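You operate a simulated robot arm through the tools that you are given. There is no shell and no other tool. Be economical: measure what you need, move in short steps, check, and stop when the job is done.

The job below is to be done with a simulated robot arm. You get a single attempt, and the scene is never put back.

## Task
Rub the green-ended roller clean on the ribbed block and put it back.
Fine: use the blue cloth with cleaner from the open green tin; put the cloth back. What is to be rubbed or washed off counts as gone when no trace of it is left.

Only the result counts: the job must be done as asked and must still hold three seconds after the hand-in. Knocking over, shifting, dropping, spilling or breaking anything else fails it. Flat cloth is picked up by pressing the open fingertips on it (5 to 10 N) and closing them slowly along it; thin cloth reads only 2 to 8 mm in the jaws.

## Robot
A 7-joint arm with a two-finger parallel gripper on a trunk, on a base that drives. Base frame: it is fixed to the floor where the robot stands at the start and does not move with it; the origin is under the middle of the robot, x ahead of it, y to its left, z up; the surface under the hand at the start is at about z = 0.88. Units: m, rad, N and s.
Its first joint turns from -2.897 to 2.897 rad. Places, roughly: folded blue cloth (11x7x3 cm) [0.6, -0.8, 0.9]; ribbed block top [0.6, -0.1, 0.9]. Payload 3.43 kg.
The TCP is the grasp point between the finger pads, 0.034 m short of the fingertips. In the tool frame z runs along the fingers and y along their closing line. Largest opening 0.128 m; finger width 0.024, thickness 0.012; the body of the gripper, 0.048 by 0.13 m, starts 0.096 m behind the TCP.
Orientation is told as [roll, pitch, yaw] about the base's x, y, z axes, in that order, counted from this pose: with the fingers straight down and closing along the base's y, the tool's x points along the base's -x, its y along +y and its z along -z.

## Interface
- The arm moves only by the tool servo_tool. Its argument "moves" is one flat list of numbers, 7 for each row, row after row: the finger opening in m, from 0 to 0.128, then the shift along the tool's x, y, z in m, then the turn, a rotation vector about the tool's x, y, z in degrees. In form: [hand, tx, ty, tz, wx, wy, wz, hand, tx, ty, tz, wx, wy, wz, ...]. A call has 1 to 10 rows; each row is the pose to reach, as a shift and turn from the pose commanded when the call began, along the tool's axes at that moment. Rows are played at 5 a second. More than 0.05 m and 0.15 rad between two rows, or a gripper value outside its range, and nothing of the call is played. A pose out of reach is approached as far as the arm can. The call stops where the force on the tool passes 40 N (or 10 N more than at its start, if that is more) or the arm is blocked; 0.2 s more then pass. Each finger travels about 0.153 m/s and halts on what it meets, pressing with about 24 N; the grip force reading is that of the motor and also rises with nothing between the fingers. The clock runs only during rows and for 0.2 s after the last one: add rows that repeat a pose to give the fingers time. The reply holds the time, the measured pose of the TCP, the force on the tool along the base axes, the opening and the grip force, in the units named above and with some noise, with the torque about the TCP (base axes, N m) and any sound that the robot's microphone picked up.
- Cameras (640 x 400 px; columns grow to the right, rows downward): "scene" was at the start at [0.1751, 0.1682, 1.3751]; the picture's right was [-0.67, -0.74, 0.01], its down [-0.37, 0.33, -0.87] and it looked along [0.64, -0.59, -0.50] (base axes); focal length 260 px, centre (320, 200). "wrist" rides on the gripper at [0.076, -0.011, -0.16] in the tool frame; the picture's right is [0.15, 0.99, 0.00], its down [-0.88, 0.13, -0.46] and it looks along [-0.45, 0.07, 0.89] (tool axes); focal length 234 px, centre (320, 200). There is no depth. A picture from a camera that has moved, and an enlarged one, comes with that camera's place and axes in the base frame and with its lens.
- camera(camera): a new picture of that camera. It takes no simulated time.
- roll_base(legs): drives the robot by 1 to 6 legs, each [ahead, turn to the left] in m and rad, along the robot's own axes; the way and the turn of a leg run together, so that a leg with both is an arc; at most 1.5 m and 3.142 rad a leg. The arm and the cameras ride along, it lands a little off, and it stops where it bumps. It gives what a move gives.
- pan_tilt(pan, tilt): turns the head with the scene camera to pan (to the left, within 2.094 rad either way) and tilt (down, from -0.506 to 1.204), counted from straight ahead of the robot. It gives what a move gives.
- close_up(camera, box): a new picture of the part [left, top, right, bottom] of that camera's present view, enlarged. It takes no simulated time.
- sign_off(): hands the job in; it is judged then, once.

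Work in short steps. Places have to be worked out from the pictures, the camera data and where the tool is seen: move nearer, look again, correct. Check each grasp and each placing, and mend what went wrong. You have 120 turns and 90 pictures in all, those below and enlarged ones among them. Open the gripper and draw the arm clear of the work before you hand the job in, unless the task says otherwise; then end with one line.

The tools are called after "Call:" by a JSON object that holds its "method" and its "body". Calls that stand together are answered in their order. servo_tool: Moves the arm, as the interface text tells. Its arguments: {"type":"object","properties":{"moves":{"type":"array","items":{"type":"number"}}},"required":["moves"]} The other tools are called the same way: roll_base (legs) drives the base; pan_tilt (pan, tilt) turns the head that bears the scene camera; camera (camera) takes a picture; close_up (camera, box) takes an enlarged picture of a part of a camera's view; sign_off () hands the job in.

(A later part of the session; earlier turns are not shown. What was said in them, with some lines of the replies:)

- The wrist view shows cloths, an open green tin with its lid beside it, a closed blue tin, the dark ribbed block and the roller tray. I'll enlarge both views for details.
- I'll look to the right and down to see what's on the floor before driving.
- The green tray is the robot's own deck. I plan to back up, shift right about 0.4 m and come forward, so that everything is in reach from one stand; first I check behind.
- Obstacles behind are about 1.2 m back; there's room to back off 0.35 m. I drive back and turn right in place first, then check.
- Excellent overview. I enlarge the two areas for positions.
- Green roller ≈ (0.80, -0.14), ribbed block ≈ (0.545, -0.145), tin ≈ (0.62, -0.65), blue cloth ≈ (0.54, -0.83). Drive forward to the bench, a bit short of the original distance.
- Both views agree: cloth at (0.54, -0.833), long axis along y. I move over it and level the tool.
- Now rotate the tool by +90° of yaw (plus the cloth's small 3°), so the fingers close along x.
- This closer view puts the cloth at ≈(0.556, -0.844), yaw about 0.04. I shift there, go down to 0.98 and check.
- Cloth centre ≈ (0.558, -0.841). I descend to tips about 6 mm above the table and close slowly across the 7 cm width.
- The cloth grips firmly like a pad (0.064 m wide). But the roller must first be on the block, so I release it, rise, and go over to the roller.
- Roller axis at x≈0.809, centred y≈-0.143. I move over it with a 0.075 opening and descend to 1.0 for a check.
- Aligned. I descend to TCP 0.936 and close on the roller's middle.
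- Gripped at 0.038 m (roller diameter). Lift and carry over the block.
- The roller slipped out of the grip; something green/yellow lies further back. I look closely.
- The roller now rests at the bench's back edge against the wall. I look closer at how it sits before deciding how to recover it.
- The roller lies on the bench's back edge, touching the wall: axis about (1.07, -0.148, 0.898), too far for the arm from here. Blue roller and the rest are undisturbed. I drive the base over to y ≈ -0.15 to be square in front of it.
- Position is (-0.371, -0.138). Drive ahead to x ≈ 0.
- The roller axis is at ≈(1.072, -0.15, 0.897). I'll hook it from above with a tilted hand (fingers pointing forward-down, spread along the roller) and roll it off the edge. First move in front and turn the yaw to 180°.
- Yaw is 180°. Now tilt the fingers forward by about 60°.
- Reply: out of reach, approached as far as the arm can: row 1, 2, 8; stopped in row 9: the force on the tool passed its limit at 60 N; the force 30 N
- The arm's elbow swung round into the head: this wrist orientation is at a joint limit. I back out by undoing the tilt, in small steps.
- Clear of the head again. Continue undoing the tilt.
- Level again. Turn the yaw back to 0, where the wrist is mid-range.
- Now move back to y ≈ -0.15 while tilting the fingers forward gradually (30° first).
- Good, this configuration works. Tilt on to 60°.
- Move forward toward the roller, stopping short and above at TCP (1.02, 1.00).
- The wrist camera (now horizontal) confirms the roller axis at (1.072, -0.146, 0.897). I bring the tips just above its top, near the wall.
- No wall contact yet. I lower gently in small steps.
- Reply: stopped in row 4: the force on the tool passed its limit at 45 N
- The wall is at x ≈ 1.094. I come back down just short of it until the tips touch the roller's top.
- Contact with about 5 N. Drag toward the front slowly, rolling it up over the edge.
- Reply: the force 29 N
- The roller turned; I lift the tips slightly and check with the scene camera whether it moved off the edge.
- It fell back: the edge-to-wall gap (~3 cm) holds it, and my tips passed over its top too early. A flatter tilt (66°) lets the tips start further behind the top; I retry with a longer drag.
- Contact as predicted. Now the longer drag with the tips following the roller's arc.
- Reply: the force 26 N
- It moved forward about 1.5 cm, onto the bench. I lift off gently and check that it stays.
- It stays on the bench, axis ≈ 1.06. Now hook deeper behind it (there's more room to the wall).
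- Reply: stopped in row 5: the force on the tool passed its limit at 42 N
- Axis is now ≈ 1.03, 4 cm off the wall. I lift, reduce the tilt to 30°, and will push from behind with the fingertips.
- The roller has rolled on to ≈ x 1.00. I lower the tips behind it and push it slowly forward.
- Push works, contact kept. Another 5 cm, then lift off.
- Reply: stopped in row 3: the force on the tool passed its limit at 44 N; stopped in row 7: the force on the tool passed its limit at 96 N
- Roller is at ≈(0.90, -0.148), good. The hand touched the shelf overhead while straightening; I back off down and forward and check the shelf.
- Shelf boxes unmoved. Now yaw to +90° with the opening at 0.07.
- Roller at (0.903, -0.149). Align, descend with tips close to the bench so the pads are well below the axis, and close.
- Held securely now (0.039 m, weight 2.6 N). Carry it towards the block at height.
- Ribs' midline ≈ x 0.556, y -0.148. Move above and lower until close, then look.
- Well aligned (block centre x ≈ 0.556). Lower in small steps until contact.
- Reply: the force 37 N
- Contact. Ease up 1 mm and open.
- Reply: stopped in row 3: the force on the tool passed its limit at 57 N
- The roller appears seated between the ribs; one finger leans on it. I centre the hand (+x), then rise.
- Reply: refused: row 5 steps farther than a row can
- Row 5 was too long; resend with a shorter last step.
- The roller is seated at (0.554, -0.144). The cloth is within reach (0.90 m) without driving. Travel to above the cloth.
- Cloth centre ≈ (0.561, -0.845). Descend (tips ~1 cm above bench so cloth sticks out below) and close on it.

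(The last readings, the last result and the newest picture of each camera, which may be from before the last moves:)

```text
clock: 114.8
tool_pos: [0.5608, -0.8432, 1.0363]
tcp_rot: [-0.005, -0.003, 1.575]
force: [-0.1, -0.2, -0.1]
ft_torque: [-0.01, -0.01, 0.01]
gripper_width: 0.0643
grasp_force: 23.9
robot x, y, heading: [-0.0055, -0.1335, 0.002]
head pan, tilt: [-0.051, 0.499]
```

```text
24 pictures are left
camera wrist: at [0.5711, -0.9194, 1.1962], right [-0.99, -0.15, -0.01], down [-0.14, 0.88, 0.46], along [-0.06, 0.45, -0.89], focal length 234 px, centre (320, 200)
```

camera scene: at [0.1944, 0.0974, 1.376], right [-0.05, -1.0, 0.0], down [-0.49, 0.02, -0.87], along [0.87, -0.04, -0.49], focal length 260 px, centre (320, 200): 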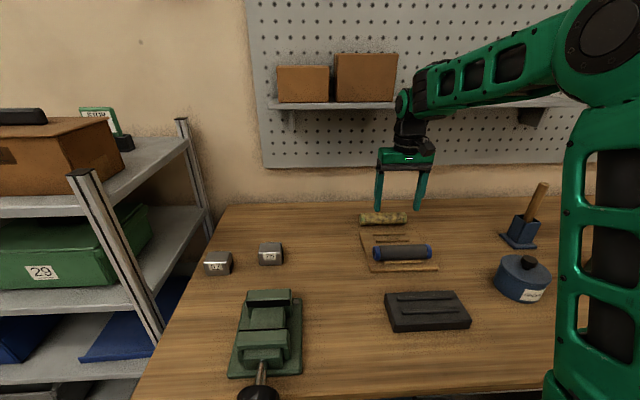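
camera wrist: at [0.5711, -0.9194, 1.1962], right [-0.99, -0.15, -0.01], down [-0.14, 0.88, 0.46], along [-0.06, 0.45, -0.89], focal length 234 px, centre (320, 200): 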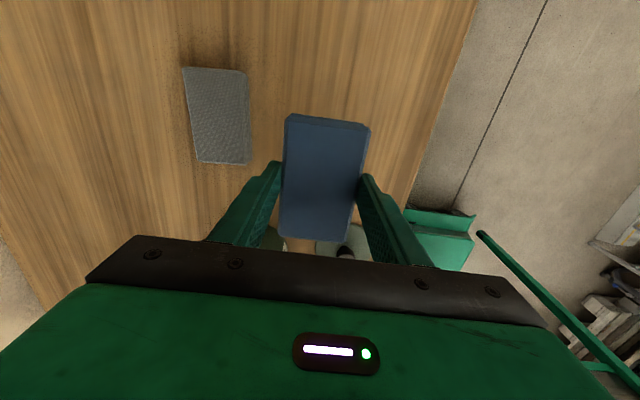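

Cloth held. Carry it over the tin and turn the head for a look.

Call:
{"method": "servo_tool", "body": {"moves": [0.05, -0.045, -0.015, 0, 0, 0, 0, 0.05, -0.09, -0.03, 0, 0, 0, 0, 0.05, -0.135, -0.045, 0, 0, 0, 0, 0.05, -0.18, -0.057, 0, 0, 0, 0, 0.05, -0.188, -0.059, 0, 0, 0, 0, 0.05, -0.188, -0.059, 0, 0, 0, 0]}}

Call:
{"method": "pan_tilt", "body": {"pan": -0.7, "tilt": 0.6}}

Call:
{"method": "camera", "body": {"camera": "scene"}}

```text
clock: 116.2
tool_pos: [0.6202, -0.6546, 1.0353]
tcp_rot: [-0.006, -0.003, 1.573]
force: [-0.8, 0.0, -0.4]
ft_torque: [0.0, -0.03, -0.02]
gripper_width: 0.0642
grasp_force: 24.0
robot x, y, heading: [-0.0057, -0.1299, -0.005]
head pan, tilt: [-0.051, 0.499]
```

```text
clock: 117.3
tool_pos: [0.6194, -0.6544, 1.0353]
tcp_rot: [-0.003, -0.002, 1.574]
force: [0.6, -0.1, -1.0]
ft_torque: [0.01, -0.01, 0.0]
gripper_width: 0.0642
grasp_force: 24.1
robot x, y, heading: [-0.0013, -0.1343, -0.004]
head pan, tilt: [-0.7, 0.6]
```

```text
23 pictures are left
camera scene: at [0.171, 0.045, 1.3672], right [-0.64, -0.77, 0.01], down [-0.44, 0.36, -0.82], along [0.62, -0.53, -0.57], focal length 260 px, centre (320, 200)
```

scene: 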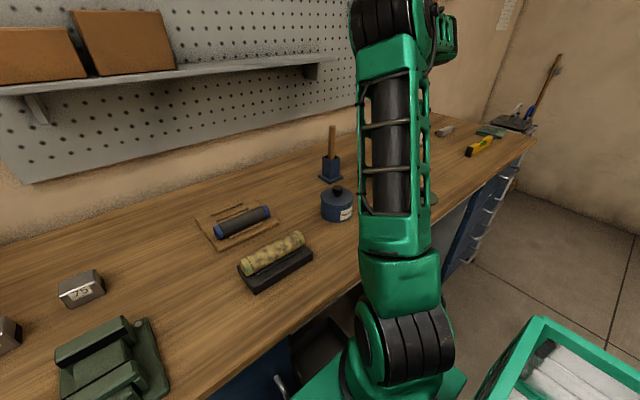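

The arm hides the tin, but roller and block look fine. Tin centre estimate (0.619, -0.656); I lower the cloth onto it, gently near contact.

Call:
{"method": "servo_tool", "body": {"moves": [0.05, 0, 0, 0.03, 0, 0, 0, 0.05, 0, 0, 0.045, 0, 0, 0, 0.05, 0, 0, 0.051, 0, 0, 0, 0.05, 0, 0, 0.054, 0, 0, 0, 0.05, 0, 0, 0.057, 0, 0, 0]}}

```text
clock: 118.5
tool_pos: [0.6186, -0.6553, 0.9819]
tcp_rot: [-0.01, 0.003, 1.573]
force: [-0.3, -0.2, 27.1]
ft_torque: [-0.05, 0.05, 0.05]
gripper_width: 0.0644
grasp_force: 23.9
robot x, y, heading: [-0.004, -0.1301, 0.004]
head pan, tilt: [-0.7, 0.6]
```

27 N of contact, centred on the tin. Hold a moment with small sideways moves at lower force, then lift and inspect.

Call:
{"method": "servo_tool", "body": {"moves": [0.05, 0, 0, -0.001, 0, 0, 0, 0.05, 0.004, 0, -0.001, 0, 0, 0, 0.05, -0.004, 0, -0.001, 0, 0, 0, 0.05, 0, 0, -0.001, 0, 0, 0, 0.05, 0, 0, -0.03, 0, 0, 0, 0.05, 0, 0, -0.06, 0, 0, 0]}}

Call:
{"method": "camera", "body": {"camera": "wrist"}}

```text
clock: 119.9
tool_pos: [0.6183, -0.656, 1.0371]
tcp_rot: [-0.005, -0.001, 1.575]
force: [0.1, -0.1, -0.8]
ft_torque: [0.02, 0.04, 0.0]
gripper_width: 0.0641
grasp_force: 23.9
robot x, y, heading: [-0.0061, -0.1361, 0.002]
head pan, tilt: [-0.7, 0.6]
```

```text
22 pictures are left
camera wrist: at [0.6291, -0.7319, 1.1978], right [-0.99, -0.15, -0.01], down [-0.14, 0.88, 0.46], along [-0.06, 0.45, -0.89], focal length 234 px, centre (320, 200)
```

wrist: 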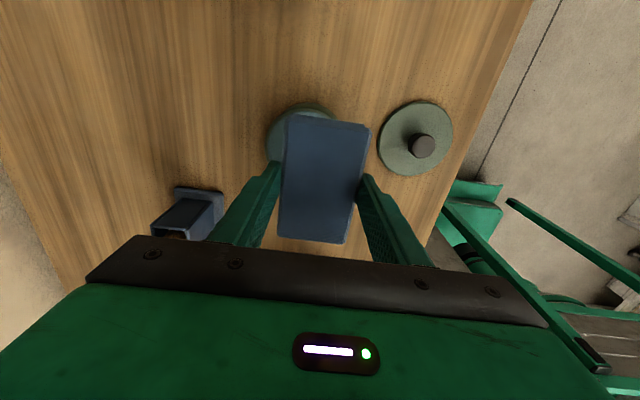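

The cloth looks darker (wet). Carry it high over to the roller.

Call:
{"method": "servo_tool", "body": {"moves": [0.05, 0, 0, -0.04, 0, 0, 0, 0.05, -0.045, 0.006, -0.04, 0, 0, 0, 0.05, -0.09, 0.012, -0.04, 0, 0, 0, 0.05, -0.135, 0.018, -0.04, 0, 0, 0, 0.05, -0.18, 0.024, -0.04, 0, 0, 0, 0.05, -0.225, 0.03, -0.04, 0, 0, 0, 0.05, -0.27, 0.036, -0.04, 0, 0, 0, 0.05, -0.315, 0.042, -0.04, 0, 0, 0, 0.05, -0.36, 0.048, -0.04, 0, 0, 0, 0.05, -0.405, 0.054, -0.04, 0, 0, 0]}}

Call:
{"method": "servo_tool", "body": {"moves": [0.05, -0.045, 0.004, 0, 0, 0, 0, 0.05, -0.09, 0.008, 0, 0, 0, 0, 0.05, -0.107, 0.01, 0.03, 0, 0, 0, 0.05, -0.107, 0.01, 0.06, 0, 0, 0, 0.05, -0.107, 0.01, 0.06, 0, 0, 0]}}

Call:
{"method": "camera", "body": {"camera": "scene"}}

```text
clock: 122.1
tool_pos: [0.5639, -0.2502, 1.0795]
tcp_rot: [-0.003, -0.001, 1.575]
force: [0.0, 0.2, -0.6]
ft_torque: [0.02, 0.04, -0.02]
gripper_width: 0.0643
grasp_force: 24.0
robot x, y, heading: [-0.0044, -0.1336, -0.002]
head pan, tilt: [-0.7, 0.6]
```

```text
clock: 123.3
tool_pos: [0.5524, -0.1428, 1.0189]
tcp_rot: [-0.006, -0.002, 1.574]
force: [0.2, -0.2, -0.3]
ft_torque: [-0.01, -0.01, 0.01]
gripper_width: 0.064
grasp_force: 24.1
robot x, y, heading: [-0.0063, -0.1304, -0.001]
head pan, tilt: [-0.7, 0.6]
```

```text
21 pictures are left
camera scene: at [0.1708, 0.0451, 1.3672], right [-0.64, -0.76, 0.01], down [-0.44, 0.36, -0.82], along [0.62, -0.53, -0.57], focal length 260 px, centre (320, 200)
```

scene: 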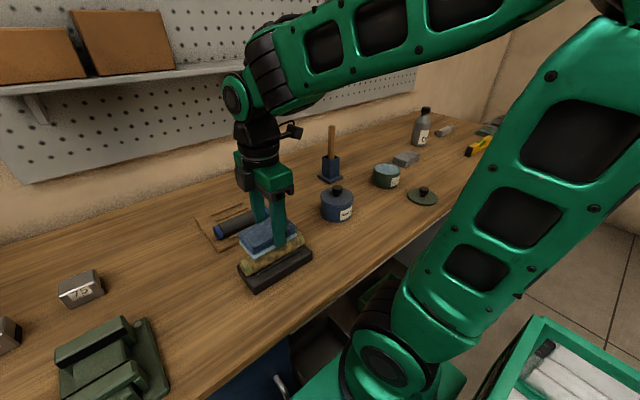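

The cloth's underside shows pale-blue cleaner. Lower onto the roller.

Call:
{"method": "servo_tool", "body": {"moves": [0.05, 0, 0, 0.014, 0, 0, 0, 0.05, 0, 0, 0.019, 0, 0, 0, 0.05, 0, 0, 0.022, 0, 0, 0, 0.05, 0, 0, 0.024, 0, 0, 0]}}

```text
clock: 124.3
tool_pos: [0.5526, -0.1441, 0.9948]
tcp_rot: [-0.007, -0.003, 1.572]
force: [-1.7, -0.6, 15.8]
ft_torque: [0.04, 0.11, 0.03]
gripper_width: 0.064
grasp_force: 24.3
robot x, y, heading: [-0.0043, -0.1329, -0.001]
head pan, tilt: [-0.7, 0.6]
```

Contact 16 N. Rub along the roller, ±2.5 cm.

Call:
{"method": "servo_tool", "body": {"moves": [0.05, 0.012, 0, 0, 0, 0, 0, 0.05, 0.025, 0, 0, 0, 0, 0, 0.05, 0.012, 0, 0, 0, 0, 0, 0.05, 0, 0, 0, 0, 0, 0, 0.05, -0.012, 0, 0, 0, 0, 0, 0.05, -0.025, 0, 0, 0, 0, 0, 0.05, -0.012, 0, 0, 0, 0, 0, 0.05, 0, 0, 0, 0, 0, 0]}}

Call:
{"method": "servo_tool", "body": {"moves": [0.05, 0, 0, -0.03, 0, 0, 0, 0.05, 0, 0.04, -0.06, 0, 0, 0, 0.05, 0, 0.08, -0.06, 0, 0, 0]}}

Call:
{"method": "close_up", "body": {"camera": "scene", "box": [200, 190, 340, 310]}}

```text
clock: 126.1
tool_pos: [0.5518, -0.1416, 0.9958]
tcp_rot: [-0.006, -0.002, 1.575]
force: [1.0, 15.2, 20.3]
ft_torque: [0.66, -0.05, 0.01]
gripper_width: 0.0641
grasp_force: 24.1
robot x, y, heading: [-0.0042, -0.1299, 0.002]
head pan, tilt: [-0.7, 0.6]
```

```text
clock: 126.9
tool_pos: [0.472, -0.1425, 1.0528]
tcp_rot: [-0.006, -0.001, 1.573]
force: [0.5, -0.8, -1.0]
ft_torque: [-0.01, 0.02, 0.02]
gripper_width: 0.0641
grasp_force: 24.6
robot x, y, heading: [-0.005, -0.132, 0.007]
head pan, tilt: [-0.7, 0.6]
```

```text
3.33 times, centred on (270, 250) of scene
camera zoom: at [0.1715, 0.0452, 1.3671], right [-0.64, -0.76, 0.01], down [-0.44, 0.36, -0.82], along [0.62, -0.53, -0.57], focal length 867 px, centre (487, 33)
```

zoom: 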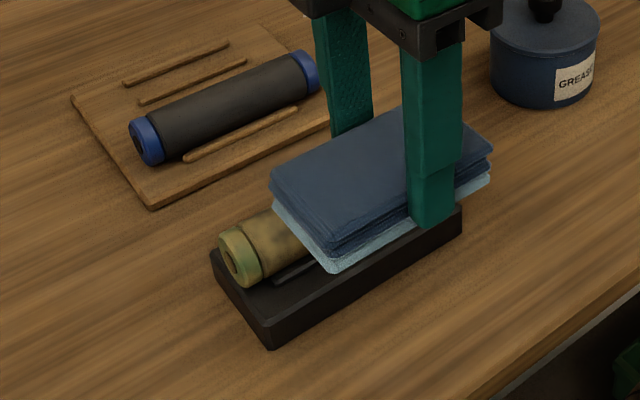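

The cloth still hides the roller; move the hand to the far side and look.

Call:
{"method": "servo_tool", "body": {"moves": [0.05, 0, -0.04, -0.02, 0, 0, 0, 0.05, 0, -0.08, -0.03, 0, 0, 0, 0.05, 0, -0.12, -0.03, 0, 0, 0, 0.05, 0, -0.16, -0.03, 0, 0, 0, 0.05, 0, -0.2, -0.03, 0, 0, 0]}}

Call:
{"method": "close_up", "body": {"camera": "scene", "box": [200, 190, 340, 310]}}

```text
clock: 128.1
tool_pos: [0.6718, -0.1422, 1.086]
tcp_rot: [-0.006, -0.002, 1.575]
force: [-1.3, -0.2, 0.4]
ft_torque: [0.03, -0.11, 0.0]
gripper_width: 0.064
grasp_force: 24.2
robot x, y, heading: [-0.0018, -0.1343, -0.002]
head pan, tilt: [-0.7, 0.6]
```

```text
3.33 times, centred on (270, 250) of scene
camera zoom: at [0.1701, 0.0451, 1.3673], right [-0.64, -0.76, 0.01], down [-0.44, 0.36, -0.82], along [0.62, -0.53, -0.57], focal length 867 px, centre (487, 33)
```

zoom: 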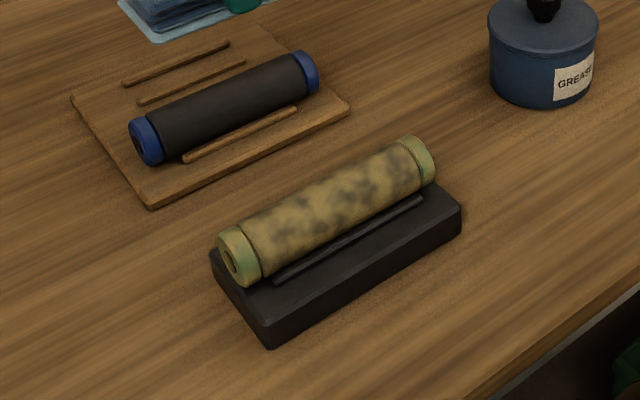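

Little visible change after one pass. I return and rub more, this time across the roller (x strokes, which may also turn it).

Call:
{"method": "servo_tool", "body": {"moves": [0.05, 0, 0.04, 0, 0, 0, 0, 0.05, 0, 0.08, 0, 0, 0, 0, 0.05, 0, 0.118, 0, 0, 0, 0, 0.05, 0, 0.118, 0.04, 0, 0, 0, 0.05, 0, 0.118, 0.075, 0, 0, 0, 0.05, 0, 0.118, 0.087, 0, 0, 0, 0.05, 0, 0.118, 0.091, 0, 0, 0]}}

Call:
{"method": "servo_tool", "body": {"moves": [0.05, 0, 0.01, 0, 0, 0, 0, 0.05, 0, 0.02, 0, 0, 0, 0, 0.05, 0, 0.01, 0, 0, 0, 0, 0.05, 0, 0, 0, 0, 0, 0, 0.05, 0, -0.01, 0, 0, 0, 0, 0.05, 0, -0.02, 0, 0, 0, 0, 0.05, 0, -0.01, 0, 0, 0, 0, 0.05, 0, 0, 0, 0, 0, 0, 0.05, 0, 0.01, 0, 0, 0, 0, 0.05, 0, 0.02, 0, 0, 0, 0]}}

```text
clock: 129.7
tool_pos: [0.5557, -0.1431, 0.9947]
tcp_rot: [-0.006, -0.002, 1.574]
force: [-2.4, -1.1, 13.0]
ft_torque: [-0.09, 0.11, 0.0]
gripper_width: 0.0638
grasp_force: 24.6
robot x, y, heading: [-0.0034, -0.1351, 0.004]
head pan, tilt: [-0.7, 0.6]
```

```text
clock: 131.9
tool_pos: [0.5358, -0.1431, 0.9941]
tcp_rot: [-0.005, -0.001, 1.575]
force: [-0.6, 0.3, -0.3]
ft_torque: [0.02, 0.03, 0.0]
gripper_width: 0.064
grasp_force: 24.1
robot x, y, heading: [-0.0059, -0.134, -0.002]
head pan, tilt: [-0.7, 0.6]
```

No contact at the end of the stroke — I raise and look where the roller is.

Call:
{"method": "servo_tool", "body": {"moves": [0.05, 0, 0, -0.04, 0, 0, 0, 0.05, 0, -0.03, -0.075, 0, 0, 0, 0.05, 0, -0.075, -0.09, 0, 0, 0, 0.05, 0, -0.12, -0.09, 0, 0, 0]}}

Call:
{"method": "close_up", "body": {"camera": "scene", "box": [200, 190, 340, 310]}}

```text
clock: 132.9
tool_pos: [0.655, -0.1418, 1.0849]
tcp_rot: [-0.004, -0.002, 1.575]
force: [-0.7, 0.4, 0.6]
ft_torque: [-0.04, -0.06, -0.02]
gripper_width: 0.064
grasp_force: 24.1
robot x, y, heading: [-0.0037, -0.1327, -0.002]
head pan, tilt: [-0.7, 0.6]
```

```text
3.33 times, centred on (270, 250) of scene
camera zoom: at [0.17, 0.0451, 1.3673], right [-0.64, -0.76, 0.01], down [-0.44, 0.36, -0.82], along [0.62, -0.53, -0.57], focal length 867 px, centre (487, 33)
```

zoom: 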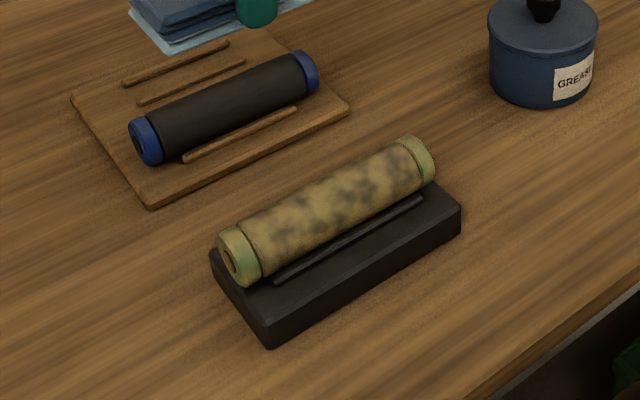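

The film is uniformly dimmer, so rubbing works and accumulates. I go back and do many more strokes along the roller.

Call:
{"method": "servo_tool", "body": {"moves": [0.05, 0, 0.05, 0, 0, 0, 0, 0.05, 0, 0.098, 0, 0, 0, 0, 0.05, 0, 0.1, 0.04, 0, 0, 0, 0.05, 0, 0.1, 0.075, 0, 0, 0, 0.05, 0, 0.1, 0.087, 0, 0, 0, 0.05, 0, 0.1, 0.0905, 0, 0, 0]}}

Call:
{"method": "servo_tool", "body": {"moves": [0.05, 0.015, 0, 0, 0, 0, 0, 0.05, 0.03, 0, 0, 0, 0, 0, 0.05, 0.015, 0, 0, 0, 0, 0, 0.05, 0, 0, 0, 0, 0, 0, 0.05, -0.015, 0, 0, 0, 0, 0, 0.05, -0.03, 0, 0, 0, 0, 0, 0.05, -0.015, 0, 0, 0, 0, 0, 0.05, 0.005, 0, 0, 0, 0, 0, 0.05, 0.025, 0, 0, 0, 0, 0, 0.05, 0, 0, 0, 0, 0, 0]}}

Call:
{"method": "servo_tool", "body": {"moves": [0.05, 0.02, 0, 0, 0, 0, 0, 0.05, 0.03, 0, 0, 0, 0, 0, 0.05, 0.01, 0, 0, 0, 0, 0, 0.05, -0.01, 0, 0, 0, 0, 0, 0.05, -0.03, 0, 0, 0, 0, 0, 0.05, -0.01, 0, 0, 0, 0, 0, 0.05, 0.01, 0, 0, 0, 0, 0, 0.05, 0.03, 0, 0, 0, 0, 0, 0.05, 0.01, 0, 0, 0, 0, 0, 0.05, 0, 0, 0, 0, 0, 0]}}

```text
clock: 134.3
tool_pos: [0.5545, -0.1427, 0.9935]
tcp_rot: [-0.005, -0.003, 1.575]
force: [0.6, -0.5, -0.9]
ft_torque: [-0.01, 0.03, 0.0]
gripper_width: 0.0641
grasp_force: 23.6
robot x, y, heading: [-0.0063, -0.1327, 0.003]
head pan, tilt: [-0.7, 0.6]
```

```text
clock: 136.5
tool_pos: [0.5566, -0.144, 0.9925]
tcp_rot: [-0.006, -0.002, 1.574]
force: [-0.8, 0.1, -0.4]
ft_torque: [0.01, -0.01, 0.01]
gripper_width: 0.0641
grasp_force: 23.8
robot x, y, heading: [-0.0064, -0.1344, -0.005]
head pan, tilt: [-0.7, 0.6]
```

```text
clock: 138.7
tool_pos: [0.5553, -0.1434, 0.9936]
tcp_rot: [-0.006, -0.002, 1.573]
force: [0.6, -0.5, -1.0]
ft_torque: [-0.01, 0.03, 0.0]
gripper_width: 0.0641
grasp_force: 23.9
robot x, y, heading: [-0.0033, -0.1333, 0.0]
head pan, tilt: [-0.7, 0.6]
```

No contact: the roller has settled lower between the ribs. I lower further to find it.

Call:
{"method": "servo_tool", "body": {"moves": [0.05, 0, 0, 0.002, 0, 0, 0, 0.05, 0, 0, 0.004, 0, 0, 0, 0.05, 0, 0, 0.006, 0, 0, 0]}}

```text
clock: 139.5
tool_pos: [0.5555, -0.1431, 0.9889]
tcp_rot: [-0.008, -0.003, 1.571]
force: [-1.7, -1.5, 27.8]
ft_torque: [-0.04, 0.15, -0.04]
gripper_width: 0.0642
grasp_force: 24.5
robot x, y, heading: [-0.0041, -0.134, 0.0]
head pan, tilt: [-0.7, 0.6]
```

Contact again (28 N) about 5 mm lower — now truly seated. Ease 1 mm and rub along it.

Call:
{"method": "servo_tool", "body": {"moves": [0.05, 0.015, 0, -0.0008, 0, 0, 0, 0.05, 0.03, 0, -0.0008, 0, 0, 0, 0.05, 0.015, 0, -0.0008, 0, 0, 0, 0.05, 0, 0, -0.0008, 0, 0, 0, 0.05, -0.015, 0, -0.0008, 0, 0, 0, 0.05, -0.03, 0, -0.0008, 0, 0, 0, 0.05, -0.015, 0, -0.0008, 0, 0, 0, 0.05, 0.005, 0, -0.0008, 0, 0, 0, 0.05, 0.025, 0, -0.0008, 0, 0, 0, 0.05, 0, 0, -0.0008, 0, 0, 0]}}

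Call:
{"method": "servo_tool", "body": {"moves": [0.05, 0.015, 0.003, 0, 0, 0, 0, 0.05, 0.03, 0.006, 0, 0, 0, 0, 0.05, 0.015, 0.008, 0, 0, 0, 0, 0.05, 0, 0.01, 0, 0, 0, 0, 0.05, -0.015, 0.006, 0, 0, 0, 0, 0.05, -0.03, 0, 0, 0, 0, 0, 0.05, -0.015, -0.006, 0, 0, 0, 0, 0.05, 0.005, -0.01, 0, 0, 0, 0, 0.05, 0.025, -0.006, 0, 0, 0, 0, 0.05, 0, 0, 0, 0, 0, 0]}}

Call:
{"method": "servo_tool", "body": {"moves": [0.05, 0, 0, -0.04, 0, 0, 0, 0.05, 0, -0.03, -0.075, 0, 0, 0, 0.05, 0, -0.075, -0.09, 0, 0, 0, 0.05, 0, -0.12, -0.09, 0, 0, 0]}}

Call:
{"method": "close_up", "body": {"camera": "scene", "box": [200, 190, 340, 310]}}

```text
clock: 141.7
tool_pos: [0.5547, -0.1437, 0.9883]
tcp_rot: [-0.005, -0.002, 1.574]
force: [-0.2, -0.5, 1.1]
ft_torque: [0.05, 0.01, 0.0]
gripper_width: 0.0641
grasp_force: 24.0
robot x, y, heading: [-0.0056, -0.131, 0.001]
head pan, tilt: [-0.7, 0.6]
```

```text
clock: 143.9
tool_pos: [0.5542, -0.1445, 0.989]
tcp_rot: [-0.005, 0.0, 1.571]
force: [1.3, -3.2, 3.2]
ft_torque: [-0.11, 0.01, 0.02]
gripper_width: 0.064
grasp_force: 24.0
robot x, y, heading: [-0.0041, -0.1318, 0.001]
head pan, tilt: [-0.7, 0.6]
```

```text
clock: 144.9
tool_pos: [0.6733, -0.1429, 1.0808]
tcp_rot: [-0.005, -0.001, 1.573]
force: [0.3, 0.3, 0.3]
ft_torque: [-0.01, -0.06, 0.01]
gripper_width: 0.0642
grasp_force: 23.8
robot x, y, heading: [-0.0035, -0.1308, 0.002]
head pan, tilt: [-0.7, 0.6]
```

```text
3.33 times, centred on (270, 250) of scene
camera zoom: at [0.1701, 0.0451, 1.3673], right [-0.64, -0.76, 0.01], down [-0.44, 0.36, -0.82], along [0.62, -0.53, -0.57], focal length 867 px, centre (487, 33)
```

zoom: 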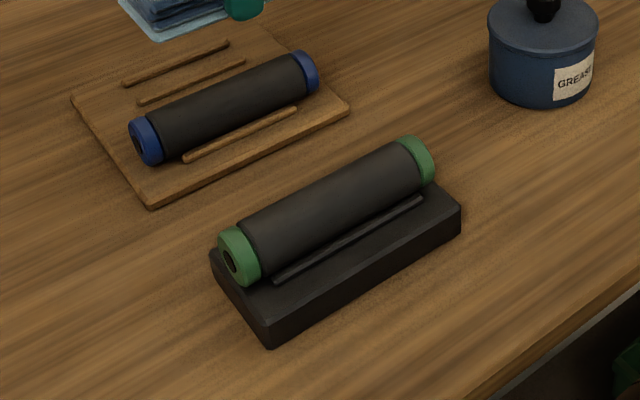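

The roller is now dark grey with clean green ends. One more firm pass for safety.

Call:
{"method": "servo_tool", "body": {"moves": [0.05, 0, 0.045, 0, 0, 0, 0, 0.05, 0, 0.09, 0, 0, 0, 0, 0.05, 0, 0.119, 0.03, 0, 0, 0, 0.05, 0, 0.119, 0.07, 0, 0, 0, 0.05, 0, 0.119, 0.085, 0, 0, 0, 0.05, 0, 0.119, 0.091, 0, 0, 0, 0.05, 0, 0.119, 0.0935, 0, 0, 0]}}

Call:
{"method": "servo_tool", "body": {"moves": [0.05, 0.015, 0, 0, 0, 0, 0, 0.05, 0.03, 0, 0, 0, 0, 0, 0.05, 0.015, 0, 0, 0, 0, 0, 0.05, 0, 0, 0, 0, 0, 0, 0.05, -0.015, 0, 0, 0, 0, 0, 0.05, -0.03, 0, 0, 0, 0, 0, 0.05, -0.015, 0, 0, 0, 0, 0, 0.05, 0.005, 0, 0, 0, 0, 0, 0.05, 0.025, 0, 0, 0, 0, 0, 0.05, 0, 0, 0, 0, 0, 0]}}

Call:
{"method": "servo_tool", "body": {"moves": [0.05, 0.015, 0.006, 0, 0, 0, 0, 0.05, 0.03, 0.008, 0, 0, 0, 0, 0.05, 0.015, -0.006, 0, 0, 0, 0, 0.05, 0, -0.008, 0, 0, 0, 0, 0.05, -0.015, 0.006, 0, 0, 0, 0, 0.05, -0.03, 0.008, 0, 0, 0, 0, 0.05, -0.015, -0.006, 0, 0, 0, 0, 0.05, 0, 0, 0, 0, 0, 0, 0.05, 0, 0, -0.04, 0, 0, 0, 0.05, 0, 0, -0.085, 0, 0, 0]}}

```text
clock: 146.5
tool_pos: [0.5558, -0.1434, 0.9852]
tcp_rot: [-0.008, 0.0, 1.573]
force: [-2.7, -1.5, 26.7]
ft_torque: [-0.04, 0.13, -0.02]
gripper_width: 0.0641
grasp_force: 24.1
robot x, y, heading: [-0.0051, -0.1322, -0.002]
head pan, tilt: [-0.7, 0.6]
```

```text
clock: 148.7
tool_pos: [0.5568, -0.142, 0.9849]
tcp_rot: [-0.005, -0.001, 1.572]
force: [-0.2, -1.8, 2.5]
ft_torque: [-0.1, 0.01, 0.0]
gripper_width: 0.0641
grasp_force: 24.3
robot x, y, heading: [-0.0074, -0.1297, -0.001]
head pan, tilt: [-0.7, 0.6]
```

```text
clock: 150.9
tool_pos: [0.5548, -0.1429, 1.0707]
tcp_rot: [-0.005, -0.002, 1.574]
force: [0.2, 1.0, -0.6]
ft_torque: [0.0, 0.02, 0.02]
gripper_width: 0.064
grasp_force: 23.7
robot x, y, heading: [-0.0053, -0.1341, -0.003]
head pan, tilt: [-0.7, 0.6]
```

Cleaning done. Now return the cloth: carry it back at height to (0.559, -0.842).

Call:
{"method": "servo_tool", "body": {"moves": [0.05, 0.03, 0, -0.02, 0, 0, 0, 0.05, 0.075, 0, -0.02, 0, 0, 0, 0.05, 0.12, 0, -0.02, 0, 0, 0, 0.05, 0.165, 0, -0.02, 0, 0, 0, 0.05, 0.21, 0, -0.02, 0, 0, 0, 0.05, 0.255, 0, -0.02, 0, 0, 0, 0.05, 0.3, 0, -0.02, 0, 0, 0, 0.05, 0.345, 0, -0.02, 0, 0, 0, 0.05, 0.39, 0, -0.02, 0, 0, 0, 0.05, 0.435, -0.004, -0.02, 0, 0, 0]}}

Call:
{"method": "servo_tool", "body": {"moves": [0.05, 0.045, 0, 0, 0, 0, 0, 0.05, 0.09, 0, 0, 0, 0, 0, 0.05, 0.135, 0, 0, 0, 0, 0, 0.05, 0.18, 0, 0, 0, 0, 0, 0.05, 0.225, 0, 0, 0, 0, 0, 0.05, 0.2645, 0, 0, 0, 0, 0, 0.05, 0.2645, 0, 0.04, 0, 0, 0, 0.05, 0.2645, 0, 0.08, 0, 0, 0, 0.05, 0.2645, 0, 0.11, 0, 0, 0, 0.05, 0.2645, 0, 0.11, 0, 0, 0]}}

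Call:
{"method": "camera", "body": {"camera": "wrist"}}

```text
clock: 153.1
tool_pos: [0.5605, -0.5781, 1.0891]
tcp_rot: [-0.007, 0.001, 1.574]
force: [-1.0, 0.9, 0.2]
ft_torque: [-0.05, -0.01, 0.01]
gripper_width: 0.0639
grasp_force: 24.1
robot x, y, heading: [-0.0058, -0.1353, -0.001]
head pan, tilt: [-0.7, 0.6]
```

```text
clock: 155.3
tool_pos: [0.5642, -0.8423, 0.9799]
tcp_rot: [-0.005, -0.002, 1.575]
force: [0.6, 0.0, 0.0]
ft_torque: [0.0, 0.0, -0.01]
gripper_width: 0.064
grasp_force: 23.8
robot x, y, heading: [-0.0072, -0.1351, 0.002]
head pan, tilt: [-0.7, 0.6]
```

```text
16 pictures are left
camera wrist: at [0.5732, -0.919, 1.14], right [-0.99, -0.15, -0.01], down [-0.14, 0.88, 0.46], along [-0.06, 0.45, -0.89], focal length 234 px, centre (320, 200)
```

wrist: 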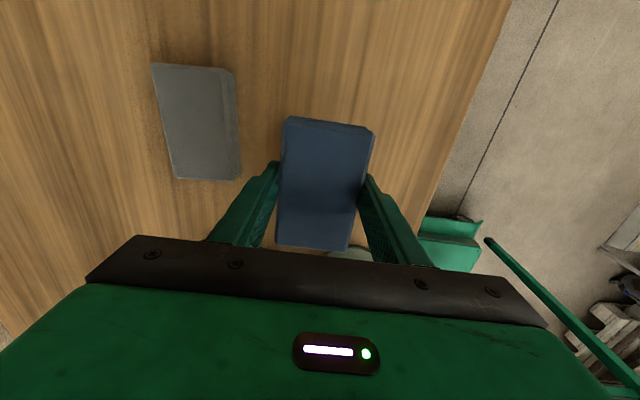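

Cloth is over its spot. Lower until it touches the bench.

Call:
{"method": "servo_tool", "body": {"moves": [0.05, 0, 0.004, 0.035, 0, 0, 0, 0.05, 0, 0.004, 0.055, 0, 0, 0, 0.05, 0, 0.004, 0.06, 0, 0, 0, 0.05, 0, 0.004, 0.063, 0, 0, 0]}}

```text
clock: 156.3
tool_pos: [0.5584, -0.843, 0.9162]
tcp_rot: [-0.005, -0.002, 1.574]
force: [0.7, -0.5, -1.3]
ft_torque: [0.01, -0.04, -0.03]
gripper_width: 0.064
grasp_force: 24.2
robot x, y, heading: [-0.0069, -0.1329, -0.003]
head pan, tilt: [-0.7, 0.6]
```

No contact yet; a touch lower, then open and rise.

Call:
{"method": "servo_tool", "body": {"moves": [0.05, 0, 0, 0.001, 0, 0, 0, 0.05, 0, 0, 0.0015, 0, 0, 0, 0.075, 0, 0, 0.0015, 0, 0, 0, 0.1, 0, 0, 0.0015, 0, 0, 0, 0.1, 0, 0, 0, 0, 0, 0, 0.1, 0, 0, -0.04, 0, 0, 0, 0.1, 0, 0, -0.085, 0, 0, 0, 0.1, 0, 0, -0.13, 0, 0, 0, 0.1, 0, 0, -0.175, 0, 0, 0]}}

Call:
{"method": "camera", "body": {"camera": "wrist"}}

```text
clock: 158.3
tool_pos: [0.5565, -0.8429, 1.0921]
tcp_rot: [-0.006, 0.0, 1.572]
force: [-0.8, -0.5, 0.0]
ft_torque: [0.05, 0.05, 0.0]
gripper_width: 0.1002
grasp_force: 0.1
robot x, y, heading: [-0.0039, -0.1336, -0.002]
head pan, tilt: [-0.7, 0.6]
```

```text
15 pictures are left
camera wrist: at [0.5671, -0.9198, 1.2517], right [-0.99, -0.15, -0.01], down [-0.13, 0.88, 0.46], along [-0.06, 0.45, -0.89], focal length 234 px, centre (320, 200)
```

wrist: 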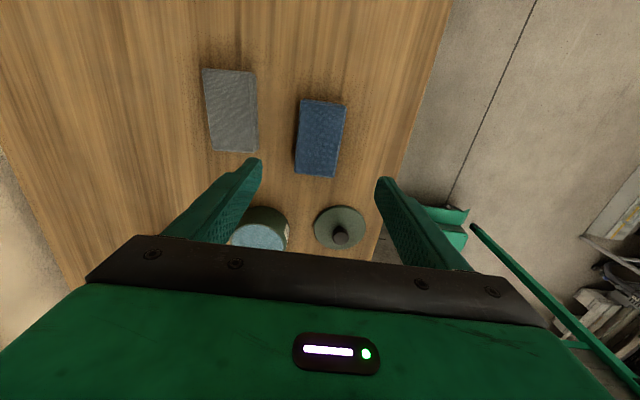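

Cloth is back in place, tin and lid untouched. Return to the roller on the block.

Call:
{"method": "servo_tool", "body": {"moves": [0.07, -0.045, 0, 0, 0, 0, 0, 0.07, -0.09, 0, 0, 0, 0, 0, 0.07, -0.135, 0, 0, 0, 0, 0, 0.07, -0.18, 0, 0, 0, 0, 0, 0.07, -0.225, 0, 0, 0, 0, 0, 0.07, -0.27, 0, 0, 0, 0, 0, 0.07, -0.315, 0, 0, 0, 0, 0, 0.07, -0.36, 0, 0, 0, 0, 0, 0.07, -0.405, 0, 0, 0, 0, 0, 0.07, -0.45, 0, 0, 0, 0, 0]}}

Call:
{"method": "servo_tool", "body": {"moves": [0.07, -0.045, 0, 0, 0, 0, 0, 0.07, -0.09, 0, 0, 0, 0, 0, 0.07, -0.135, 0, 0, 0, 0, 0, 0.07, -0.18, 0, 0, 0, 0, 0, 0.07, -0.225, 0, 0.01, 0, 0, 0, 0.07, -0.247, 0, 0.05, 0, 0, 0, 0.07, -0.247, 0, 0.07, 0, 0, 0, 0.07, -0.247, 0, 0.07, 0, 0, 0]}}

Call:
{"method": "camera", "body": {"camera": "wrist"}}

```text
clock: 160.5
tool_pos: [0.5559, -0.393, 1.0923]
tcp_rot: [-0.006, -0.004, 1.573]
force: [-0.4, -0.4, -1.1]
ft_torque: [0.12, -0.06, 0.0]
gripper_width: 0.0701
grasp_force: 0.1
robot x, y, heading: [-0.0046, -0.1317, 0.005]
head pan, tilt: [-0.7, 0.6]
```

```text
clock: 162.3
tool_pos: [0.5561, -0.147, 1.022]
tcp_rot: [-0.005, -0.002, 1.573]
force: [-0.3, -0.4, 0.4]
ft_torque: [0.0, 0.01, -0.03]
gripper_width: 0.07
grasp_force: 0.0
robot x, y, heading: [-0.0022, -0.1343, 0.005]
head pan, tilt: [-0.7, 0.6]
```

```text
14 pictures are left
camera wrist: at [0.5664, -0.222, 1.1817], right [-0.99, -0.15, -0.01], down [-0.14, 0.88, 0.46], along [-0.06, 0.45, -0.89], focal length 234 px, centre (320, 200)
```

wrist: 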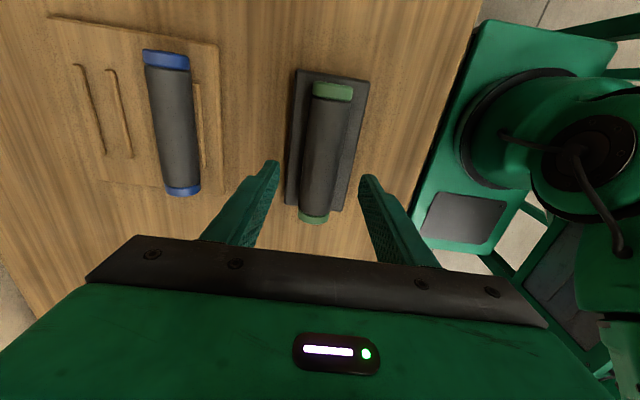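

Roller is clean from this side too, at (0.555, -0.148). Descend and grip it.

Call:
{"method": "servo_tool", "body": {"moves": [0.064, 0, 0.001, 0.04, 0, 0, 0, 0.064, 0, 0.001, 0.065, 0, 0, 0, 0.064, 0, 0.001, 0.074, 0, 0, 0, 0.064, 0, 0.001, 0.077, 0, 0, 0, 0.055, 0, 0.001, 0.077, 0, 0, 0, 0.046, 0, 0.001, 0.077, 0, 0, 0, 0.036, 0, 0.001, 0.077, 0, 0, 0, 0.03, 0, 0.001, 0.077, 0, 0, 0]}}

```text
clock: 164.1
tool_pos: [0.5546, -0.1451, 0.9441]
tcp_rot: [-0.002, -0.002, 1.574]
force: [-26.3, -2.8, -1.9]
ft_torque: [-0.18, 1.21, 0.01]
gripper_width: 0.0418
grasp_force: 45.2
robot x, y, heading: [-0.0052, -0.1328, -0.003]
head pan, tilt: [-0.7, 0.6]
```

A finger caught on a rib (0.042 m, side force). Open, rise 5 mm, and close again.

Call:
{"method": "servo_tool", "body": {"moves": [0.046, 0, 0, 0, 0, 0, 0, 0.06, 0, 0, 0, 0, 0, 0, 0.06, 0, 0, -0.005, 0, 0, 0, 0.06, 0, 0, -0.0055, 0, 0, 0, 0.052, 0, 0, -0.0055, 0, 0, 0, 0.045, 0, 0, -0.0055, 0, 0, 0, 0.036, 0, 0, -0.0055, 0, 0, 0, 0.03, 0, 0, -0.0055, 0, 0, 0]}}

```text
clock: 165.9
tool_pos: [0.5554, -0.1458, 0.9498]
tcp_rot: [-0.004, -0.003, 1.573]
force: [-23.9, -2.4, 5.0]
ft_torque: [-0.18, 1.74, -0.09]
gripper_width: 0.0419
grasp_force: 45.0
robot x, y, heading: [-0.0103, -0.1339, -0.001]
head pan, tilt: [-0.7, 0.6]
```

Roller is off-centre toward -x relative to the hand. Open a little, shift 2.5 mm, and close again.

Call:
{"method": "servo_tool", "body": {"moves": [0.05, 0, 0, 0, 0, 0, 0, 0.055, 0, 0.002, 0, 0, 0, 0, 0.055, 0, 0.0025, 0, 0, 0, 0, 0.05, 0, 0.0025, 0, 0, 0, 0, 0.044, 0, 0.0025, 0, 0, 0, 0, 0.036, 0, 0.0025, 0, 0, 0, 0, 0.03, 0, 0.0025, 0, 0, 0, 0]}}

```text
clock: 167.5
tool_pos: [0.5544, -0.1448, 0.9493]
tcp_rot: [-0.007, -0.004, 1.574]
force: [8.2, 1.4, -1.1]
ft_torque: [0.03, -0.16, -0.41]
gripper_width: 0.0418
grasp_force: 45.0
robot x, y, heading: [-0.0044, -0.1345, 0.002]
head pan, tilt: [-0.7, 0.6]
```

Both fingers are pinching the ribs' outsides (0.042 m), not the roller. I open, rise so the tips clear the ribs, and grip again.

Call:
{"method": "servo_tool", "body": {"moves": [0.05, 0, 0, 0, 0, 0, 0, 0.058, 0, -0.0005, 0, 0, 0, 0, 0.058, 0, -0.0005, -0.004, 0, 0, 0, 0.058, 0, -0.0005, -0.0045, 0, 0, 0, 0.05, 0, -0.0005, -0.0045, 0, 0, 0, 0.044, 0, -0.0005, -0.0045, 0, 0, 0, 0.036, 0, -0.0005, -0.0045, 0, 0, 0, 0.03, 0, -0.0005, -0.0045, 0, 0, 0]}}

```text
clock: 169.3
tool_pos: [0.5541, -0.1455, 0.9557]
tcp_rot: [-0.006, -0.004, 1.574]
force: [1.9, 0.5, 0.5]
ft_torque: [0.07, -0.08, -0.3]
gripper_width: 0.039
grasp_force: 24.3
robot x, y, heading: [-0.0067, -0.1319, -0.003]
head pan, tilt: [-0.7, 0.6]
```

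Now 0.039 m: on the roller. Lift a little and check.

Call:
{"method": "servo_tool", "body": {"moves": [0.03, 0, 0, -0.005, 0, 0, 0, 0.03, 0, 0, -0.012, 0, 0, 0, 0.03, 0, 0, -0.02, 0, 0, 0, 0.03, 0, 0, -0.02, 0, 0, 0]}}

Call:
{"method": "close_up", "body": {"camera": "scene", "box": [200, 170, 340, 310]}}

```text
clock: 170.3
tool_pos: [0.5533, -0.1454, 0.9733]
tcp_rot: [-0.005, -0.004, 1.575]
force: [-0.2, -0.1, -2.6]
ft_torque: [-0.03, -0.03, -0.04]
gripper_width: 0.039
grasp_force: 23.9
robot x, y, heading: [-0.0039, -0.1319, 0.004]
head pan, tilt: [-0.7, 0.6]
```

```text
2.86 times, centred on (270, 240) of scene
camera zoom: at [0.1709, 0.0452, 1.3672], right [-0.64, -0.76, 0.01], down [-0.44, 0.36, -0.82], along [0.62, -0.53, -0.57], focal length 744 px, centre (463, 86)
```

zoom: 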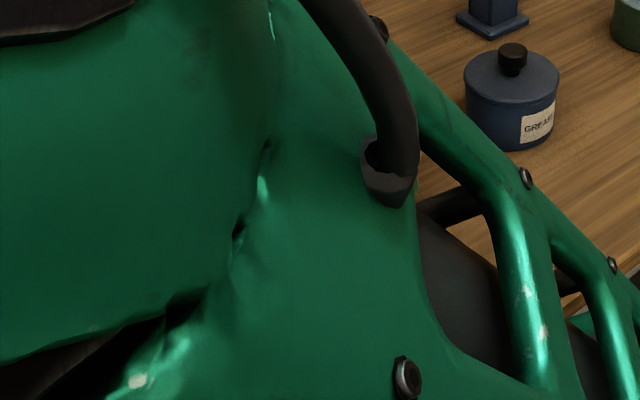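

Held (2.6 N weight, 0.039 m). The elbow is near the head camera; I carry the roller outward to the tray at height.

Call:
{"method": "servo_tool", "body": {"moves": [0.03, 0, 0, -0.04, 0, 0, 0, 0.03, 0, -0.04, -0.05, 0, 0, 0, 0.03, 0, -0.08, -0.05, 0, 0, 0, 0.03, 0, -0.12, -0.05, 0, 0, 0, 0.03, 0, -0.16, -0.05, 0, 0, 0, 0.03, 0, -0.2, -0.05, 0, 0, 0, 0.03, 0, -0.24, -0.05, 0, 0, 0, 0.03, 0, -0.24, -0.05, 0, 0, 0]}}

Call:
{"method": "camera", "body": {"camera": "wrist"}}

Call:
{"method": "camera", "body": {"camera": "scene"}}

```text
clock: 172.1
tool_pos: [0.7944, -0.1451, 1.0269]
tcp_rot: [-0.004, -0.003, 1.571]
force: [-0.5, -0.5, -0.7]
ft_torque: [0.01, 0.0, 0.0]
gripper_width: 0.0389
grasp_force: 24.3
robot x, y, heading: [-0.0039, -0.1325, 0.002]
head pan, tilt: [-0.7, 0.6]
```

```text
12 pictures are left
camera wrist: at [0.8049, -0.2217, 1.1868], right [-0.99, -0.15, -0.01], down [-0.13, 0.88, 0.46], along [-0.06, 0.45, -0.89], focal length 234 px, centre (320, 200)
```

wrist: 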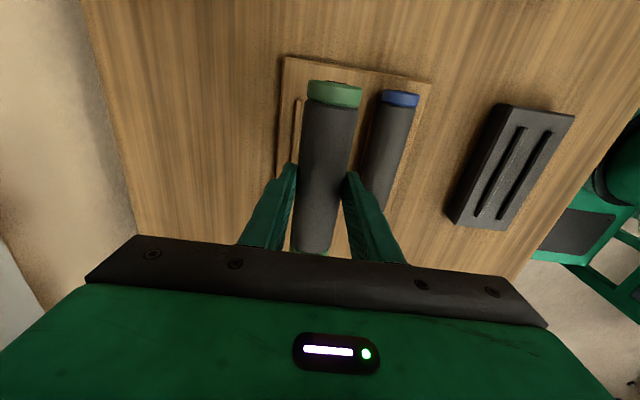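

```text
11 pictures are left
camera scene: at [0.1709, 0.0452, 1.3672], right [-0.64, -0.76, 0.01], down [-0.44, 0.36, -0.82], along [0.62, -0.53, -0.57], focal length 260 px, centre (320, 200)
```

scene: 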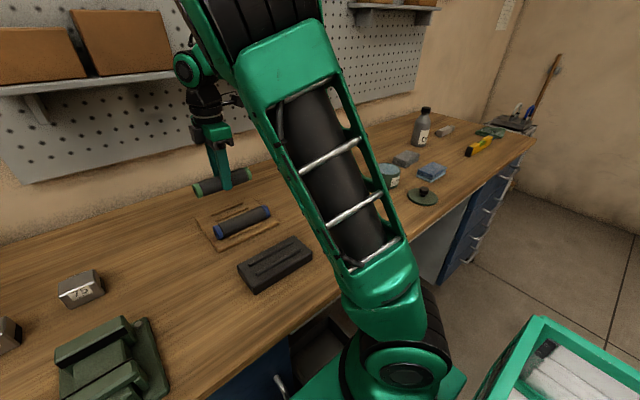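

The far strip is at x ≈ 0.826, so the slot centre is ≈ 0.809 as before. Move there and lower gently.

Call:
{"method": "servo_tool", "body": {"moves": [0.03, 0, -0.0146, 0.03, 0, 0, 0, 0.03, 0, -0.0146, 0.06, 0, 0, 0, 0.03, 0, -0.0146, 0.08, 0, 0, 0, 0.03, 0, -0.0146, 0.085, 0, 0, 0]}}

Call:
{"method": "servo_tool", "body": {"moves": [0.03, 0, 0, 0.002, 0, 0, 0, 0.03, 0, 0, 0.004, 0, 0, 0, 0.03, 0, 0, 0.006, 0, 0, 0]}}

```text
clock: 173.1
tool_pos: [0.8074, -0.1457, 0.9404]
tcp_rot: [-0.003, -0.004, 1.572]
force: [0.0, 1.0, -2.6]
ft_torque: [-0.02, 0.03, 0.02]
gripper_width: 0.0392
grasp_force: 23.9
robot x, y, heading: [-0.0025, -0.1314, -0.002]
head pan, tilt: [-0.7, 0.6]
```

```text
clock: 173.9
tool_pos: [0.8099, -0.1455, 0.9364]
tcp_rot: [-0.009, -0.004, 1.575]
force: [5.3, -0.3, 21.2]
ft_torque: [-0.04, -0.19, -0.17]
gripper_width: 0.039
grasp_force: 24.0
robot x, y, heading: [-0.0036, -0.1313, -0.001]
head pan, tilt: [-0.7, 0.6]
```

Contact. Check the seating before releasing.

Call:
{"method": "close_up", "body": {"camera": "scene", "box": [170, 150, 300, 260]}}

```text
3.64 times, centred on (235, 205) of scene
camera zoom: at [0.1704, 0.0452, 1.3673], right [-0.64, -0.76, 0.01], down [-0.44, 0.36, -0.82], along [0.62, -0.53, -0.57], focal length 946 px, centre (629, 182)
```

zoom: 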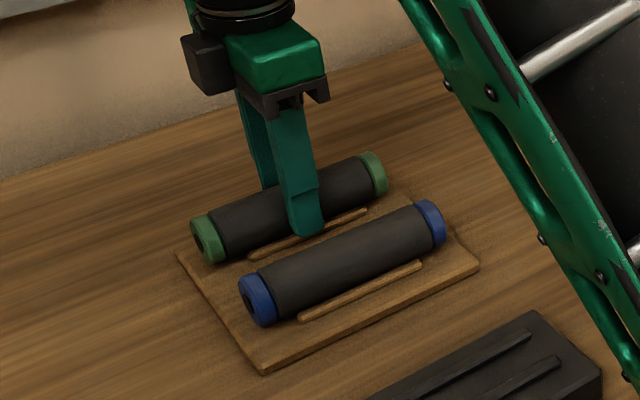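

Seated as originally. Ease slightly, open slowly, and rise.

Call:
{"method": "servo_tool", "body": {"moves": [0.03, 0, 0, -0.001, 0, 0, 0, 0.042, 0, 0, -0.001, 0, 0, 0, 0.05, 0, 0, -0.001, 0, 0, 0, 0.06, 0, 0, -0.001, 0, 0, 0, 0.06, 0, 0, -0.001, 0, 0, 0, 0.06, 0, 0, -0.02, 0, 0, 0, 0.06, 0, 0, -0.05, 0, 0, 0, 0.06, 0, 0.04, -0.075, 0, 0, 0, 0.06, 0, 0.08, -0.09, 0, 0, 0]}}

Call:
{"method": "camera", "body": {"camera": "wrist"}}

Call:
{"method": "close_up", "body": {"camera": "scene", "box": [170, 150, 300, 260]}}

```text
clock: 175.9
tool_pos: [0.7288, -0.1439, 1.0239]
tcp_rot: [-0.001, -0.002, 1.574]
force: [0.2, 0.4, -0.5]
ft_torque: [-0.02, 0.05, -0.01]
gripper_width: 0.0602
grasp_force: 0.0
robot x, y, heading: [-0.0044, -0.1331, 0.001]
head pan, tilt: [-0.7, 0.6]
```

```text
9 pictures are left
camera wrist: at [0.7395, -0.2205, 1.1838], right [-0.99, -0.15, 0.0], down [-0.14, 0.88, 0.46], along [-0.07, 0.45, -0.89], focal length 234 px, centre (320, 200)
```

wrist: 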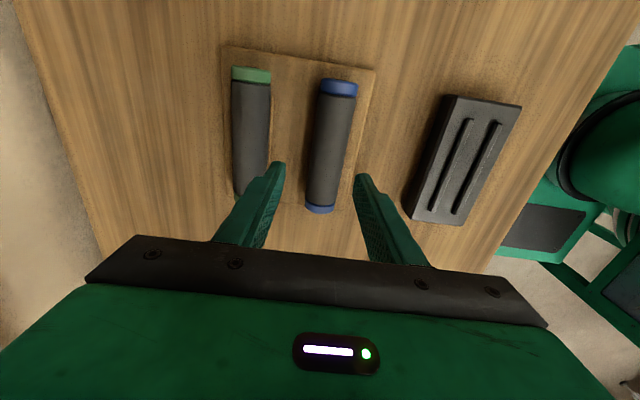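

```text
3.64 times, centred on (235, 205) of scene
camera zoom: at [0.1718, 0.0453, 1.3671], right [-0.64, -0.76, 0.01], down [-0.44, 0.36, -0.82], along [0.62, -0.53, -0.57], focal length 946 px, centre (629, 182)
```

zoom: 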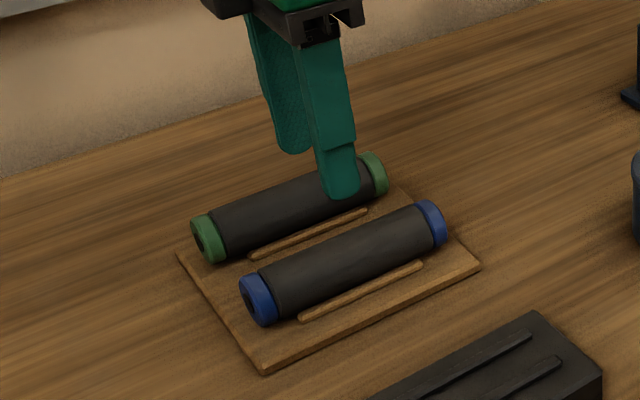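

Roller is back in its slot, clean. Draw the arm clear with an open gripper and take a final overview.

Call:
{"method": "servo_tool", "body": {"moves": [0.1, 0, 0.04, -0.02, 0, 0, 0, 0.1, 0, 0.08, -0.04, 0, 0, 0, 0.1, 0, 0.12, -0.07, 0, 0, 0, 0.1, 0, 0.12, -0.11, 0, 0, 0, 0.1, 0, 0.12, -0.11, 0, 0, 0]}}

Call:
{"method": "pan_tilt", "body": {"pan": -0.75, "tilt": 0.55}}

Call:
{"method": "camera", "body": {"camera": "scene"}}

```text
clock: 177.1
tool_pos: [0.607, -0.1446, 1.1341]
tcp_rot: [-0.006, -0.003, 1.572]
force: [0.6, 1.2, 0.0]
ft_torque: [-0.02, 0.01, -0.03]
gripper_width: 0.1
grasp_force: 0.0
robot x, y, heading: [-0.0072, -0.1302, -0.001]
head pan, tilt: [-0.7, 0.6]
```

```text
clock: 177.7
tool_pos: [0.6073, -0.1443, 1.1331]
tcp_rot: [-0.006, -0.002, 1.575]
force: [0.4, -0.1, -0.8]
ft_torque: [-0.03, -0.01, -0.03]
gripper_width: 0.1001
grasp_force: 0.0
robot x, y, heading: [-0.0037, -0.1311, -0.006]
head pan, tilt: [-0.75, 0.55]
```

```text
7 pictures are left
camera scene: at [0.169, 0.0408, 1.3717], right [-0.68, -0.73, 0.01], down [-0.39, 0.36, -0.85], along [0.62, -0.58, -0.53], focal length 260 px, centre (320, 200)
```

scene: 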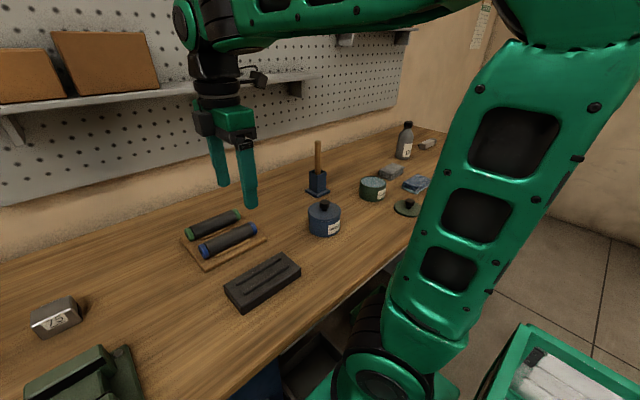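

Everything is in place: roller clean in its tray slot, cloth back beside the grey one, tins, brush and block standing as before. Handing in.

Call:
{"method": "sign_off", "body": {}}

```text
The job is handed in.
```

The green-ended roller was rubbed clean on the ribbed block with the blue cloth and cleaner, and the roller and cloth are both back in their places. On the first lift the roller slipped and rolled to the wall. I recovered it, and the final pictures show no trace of dirt and nothing else visibly moved.
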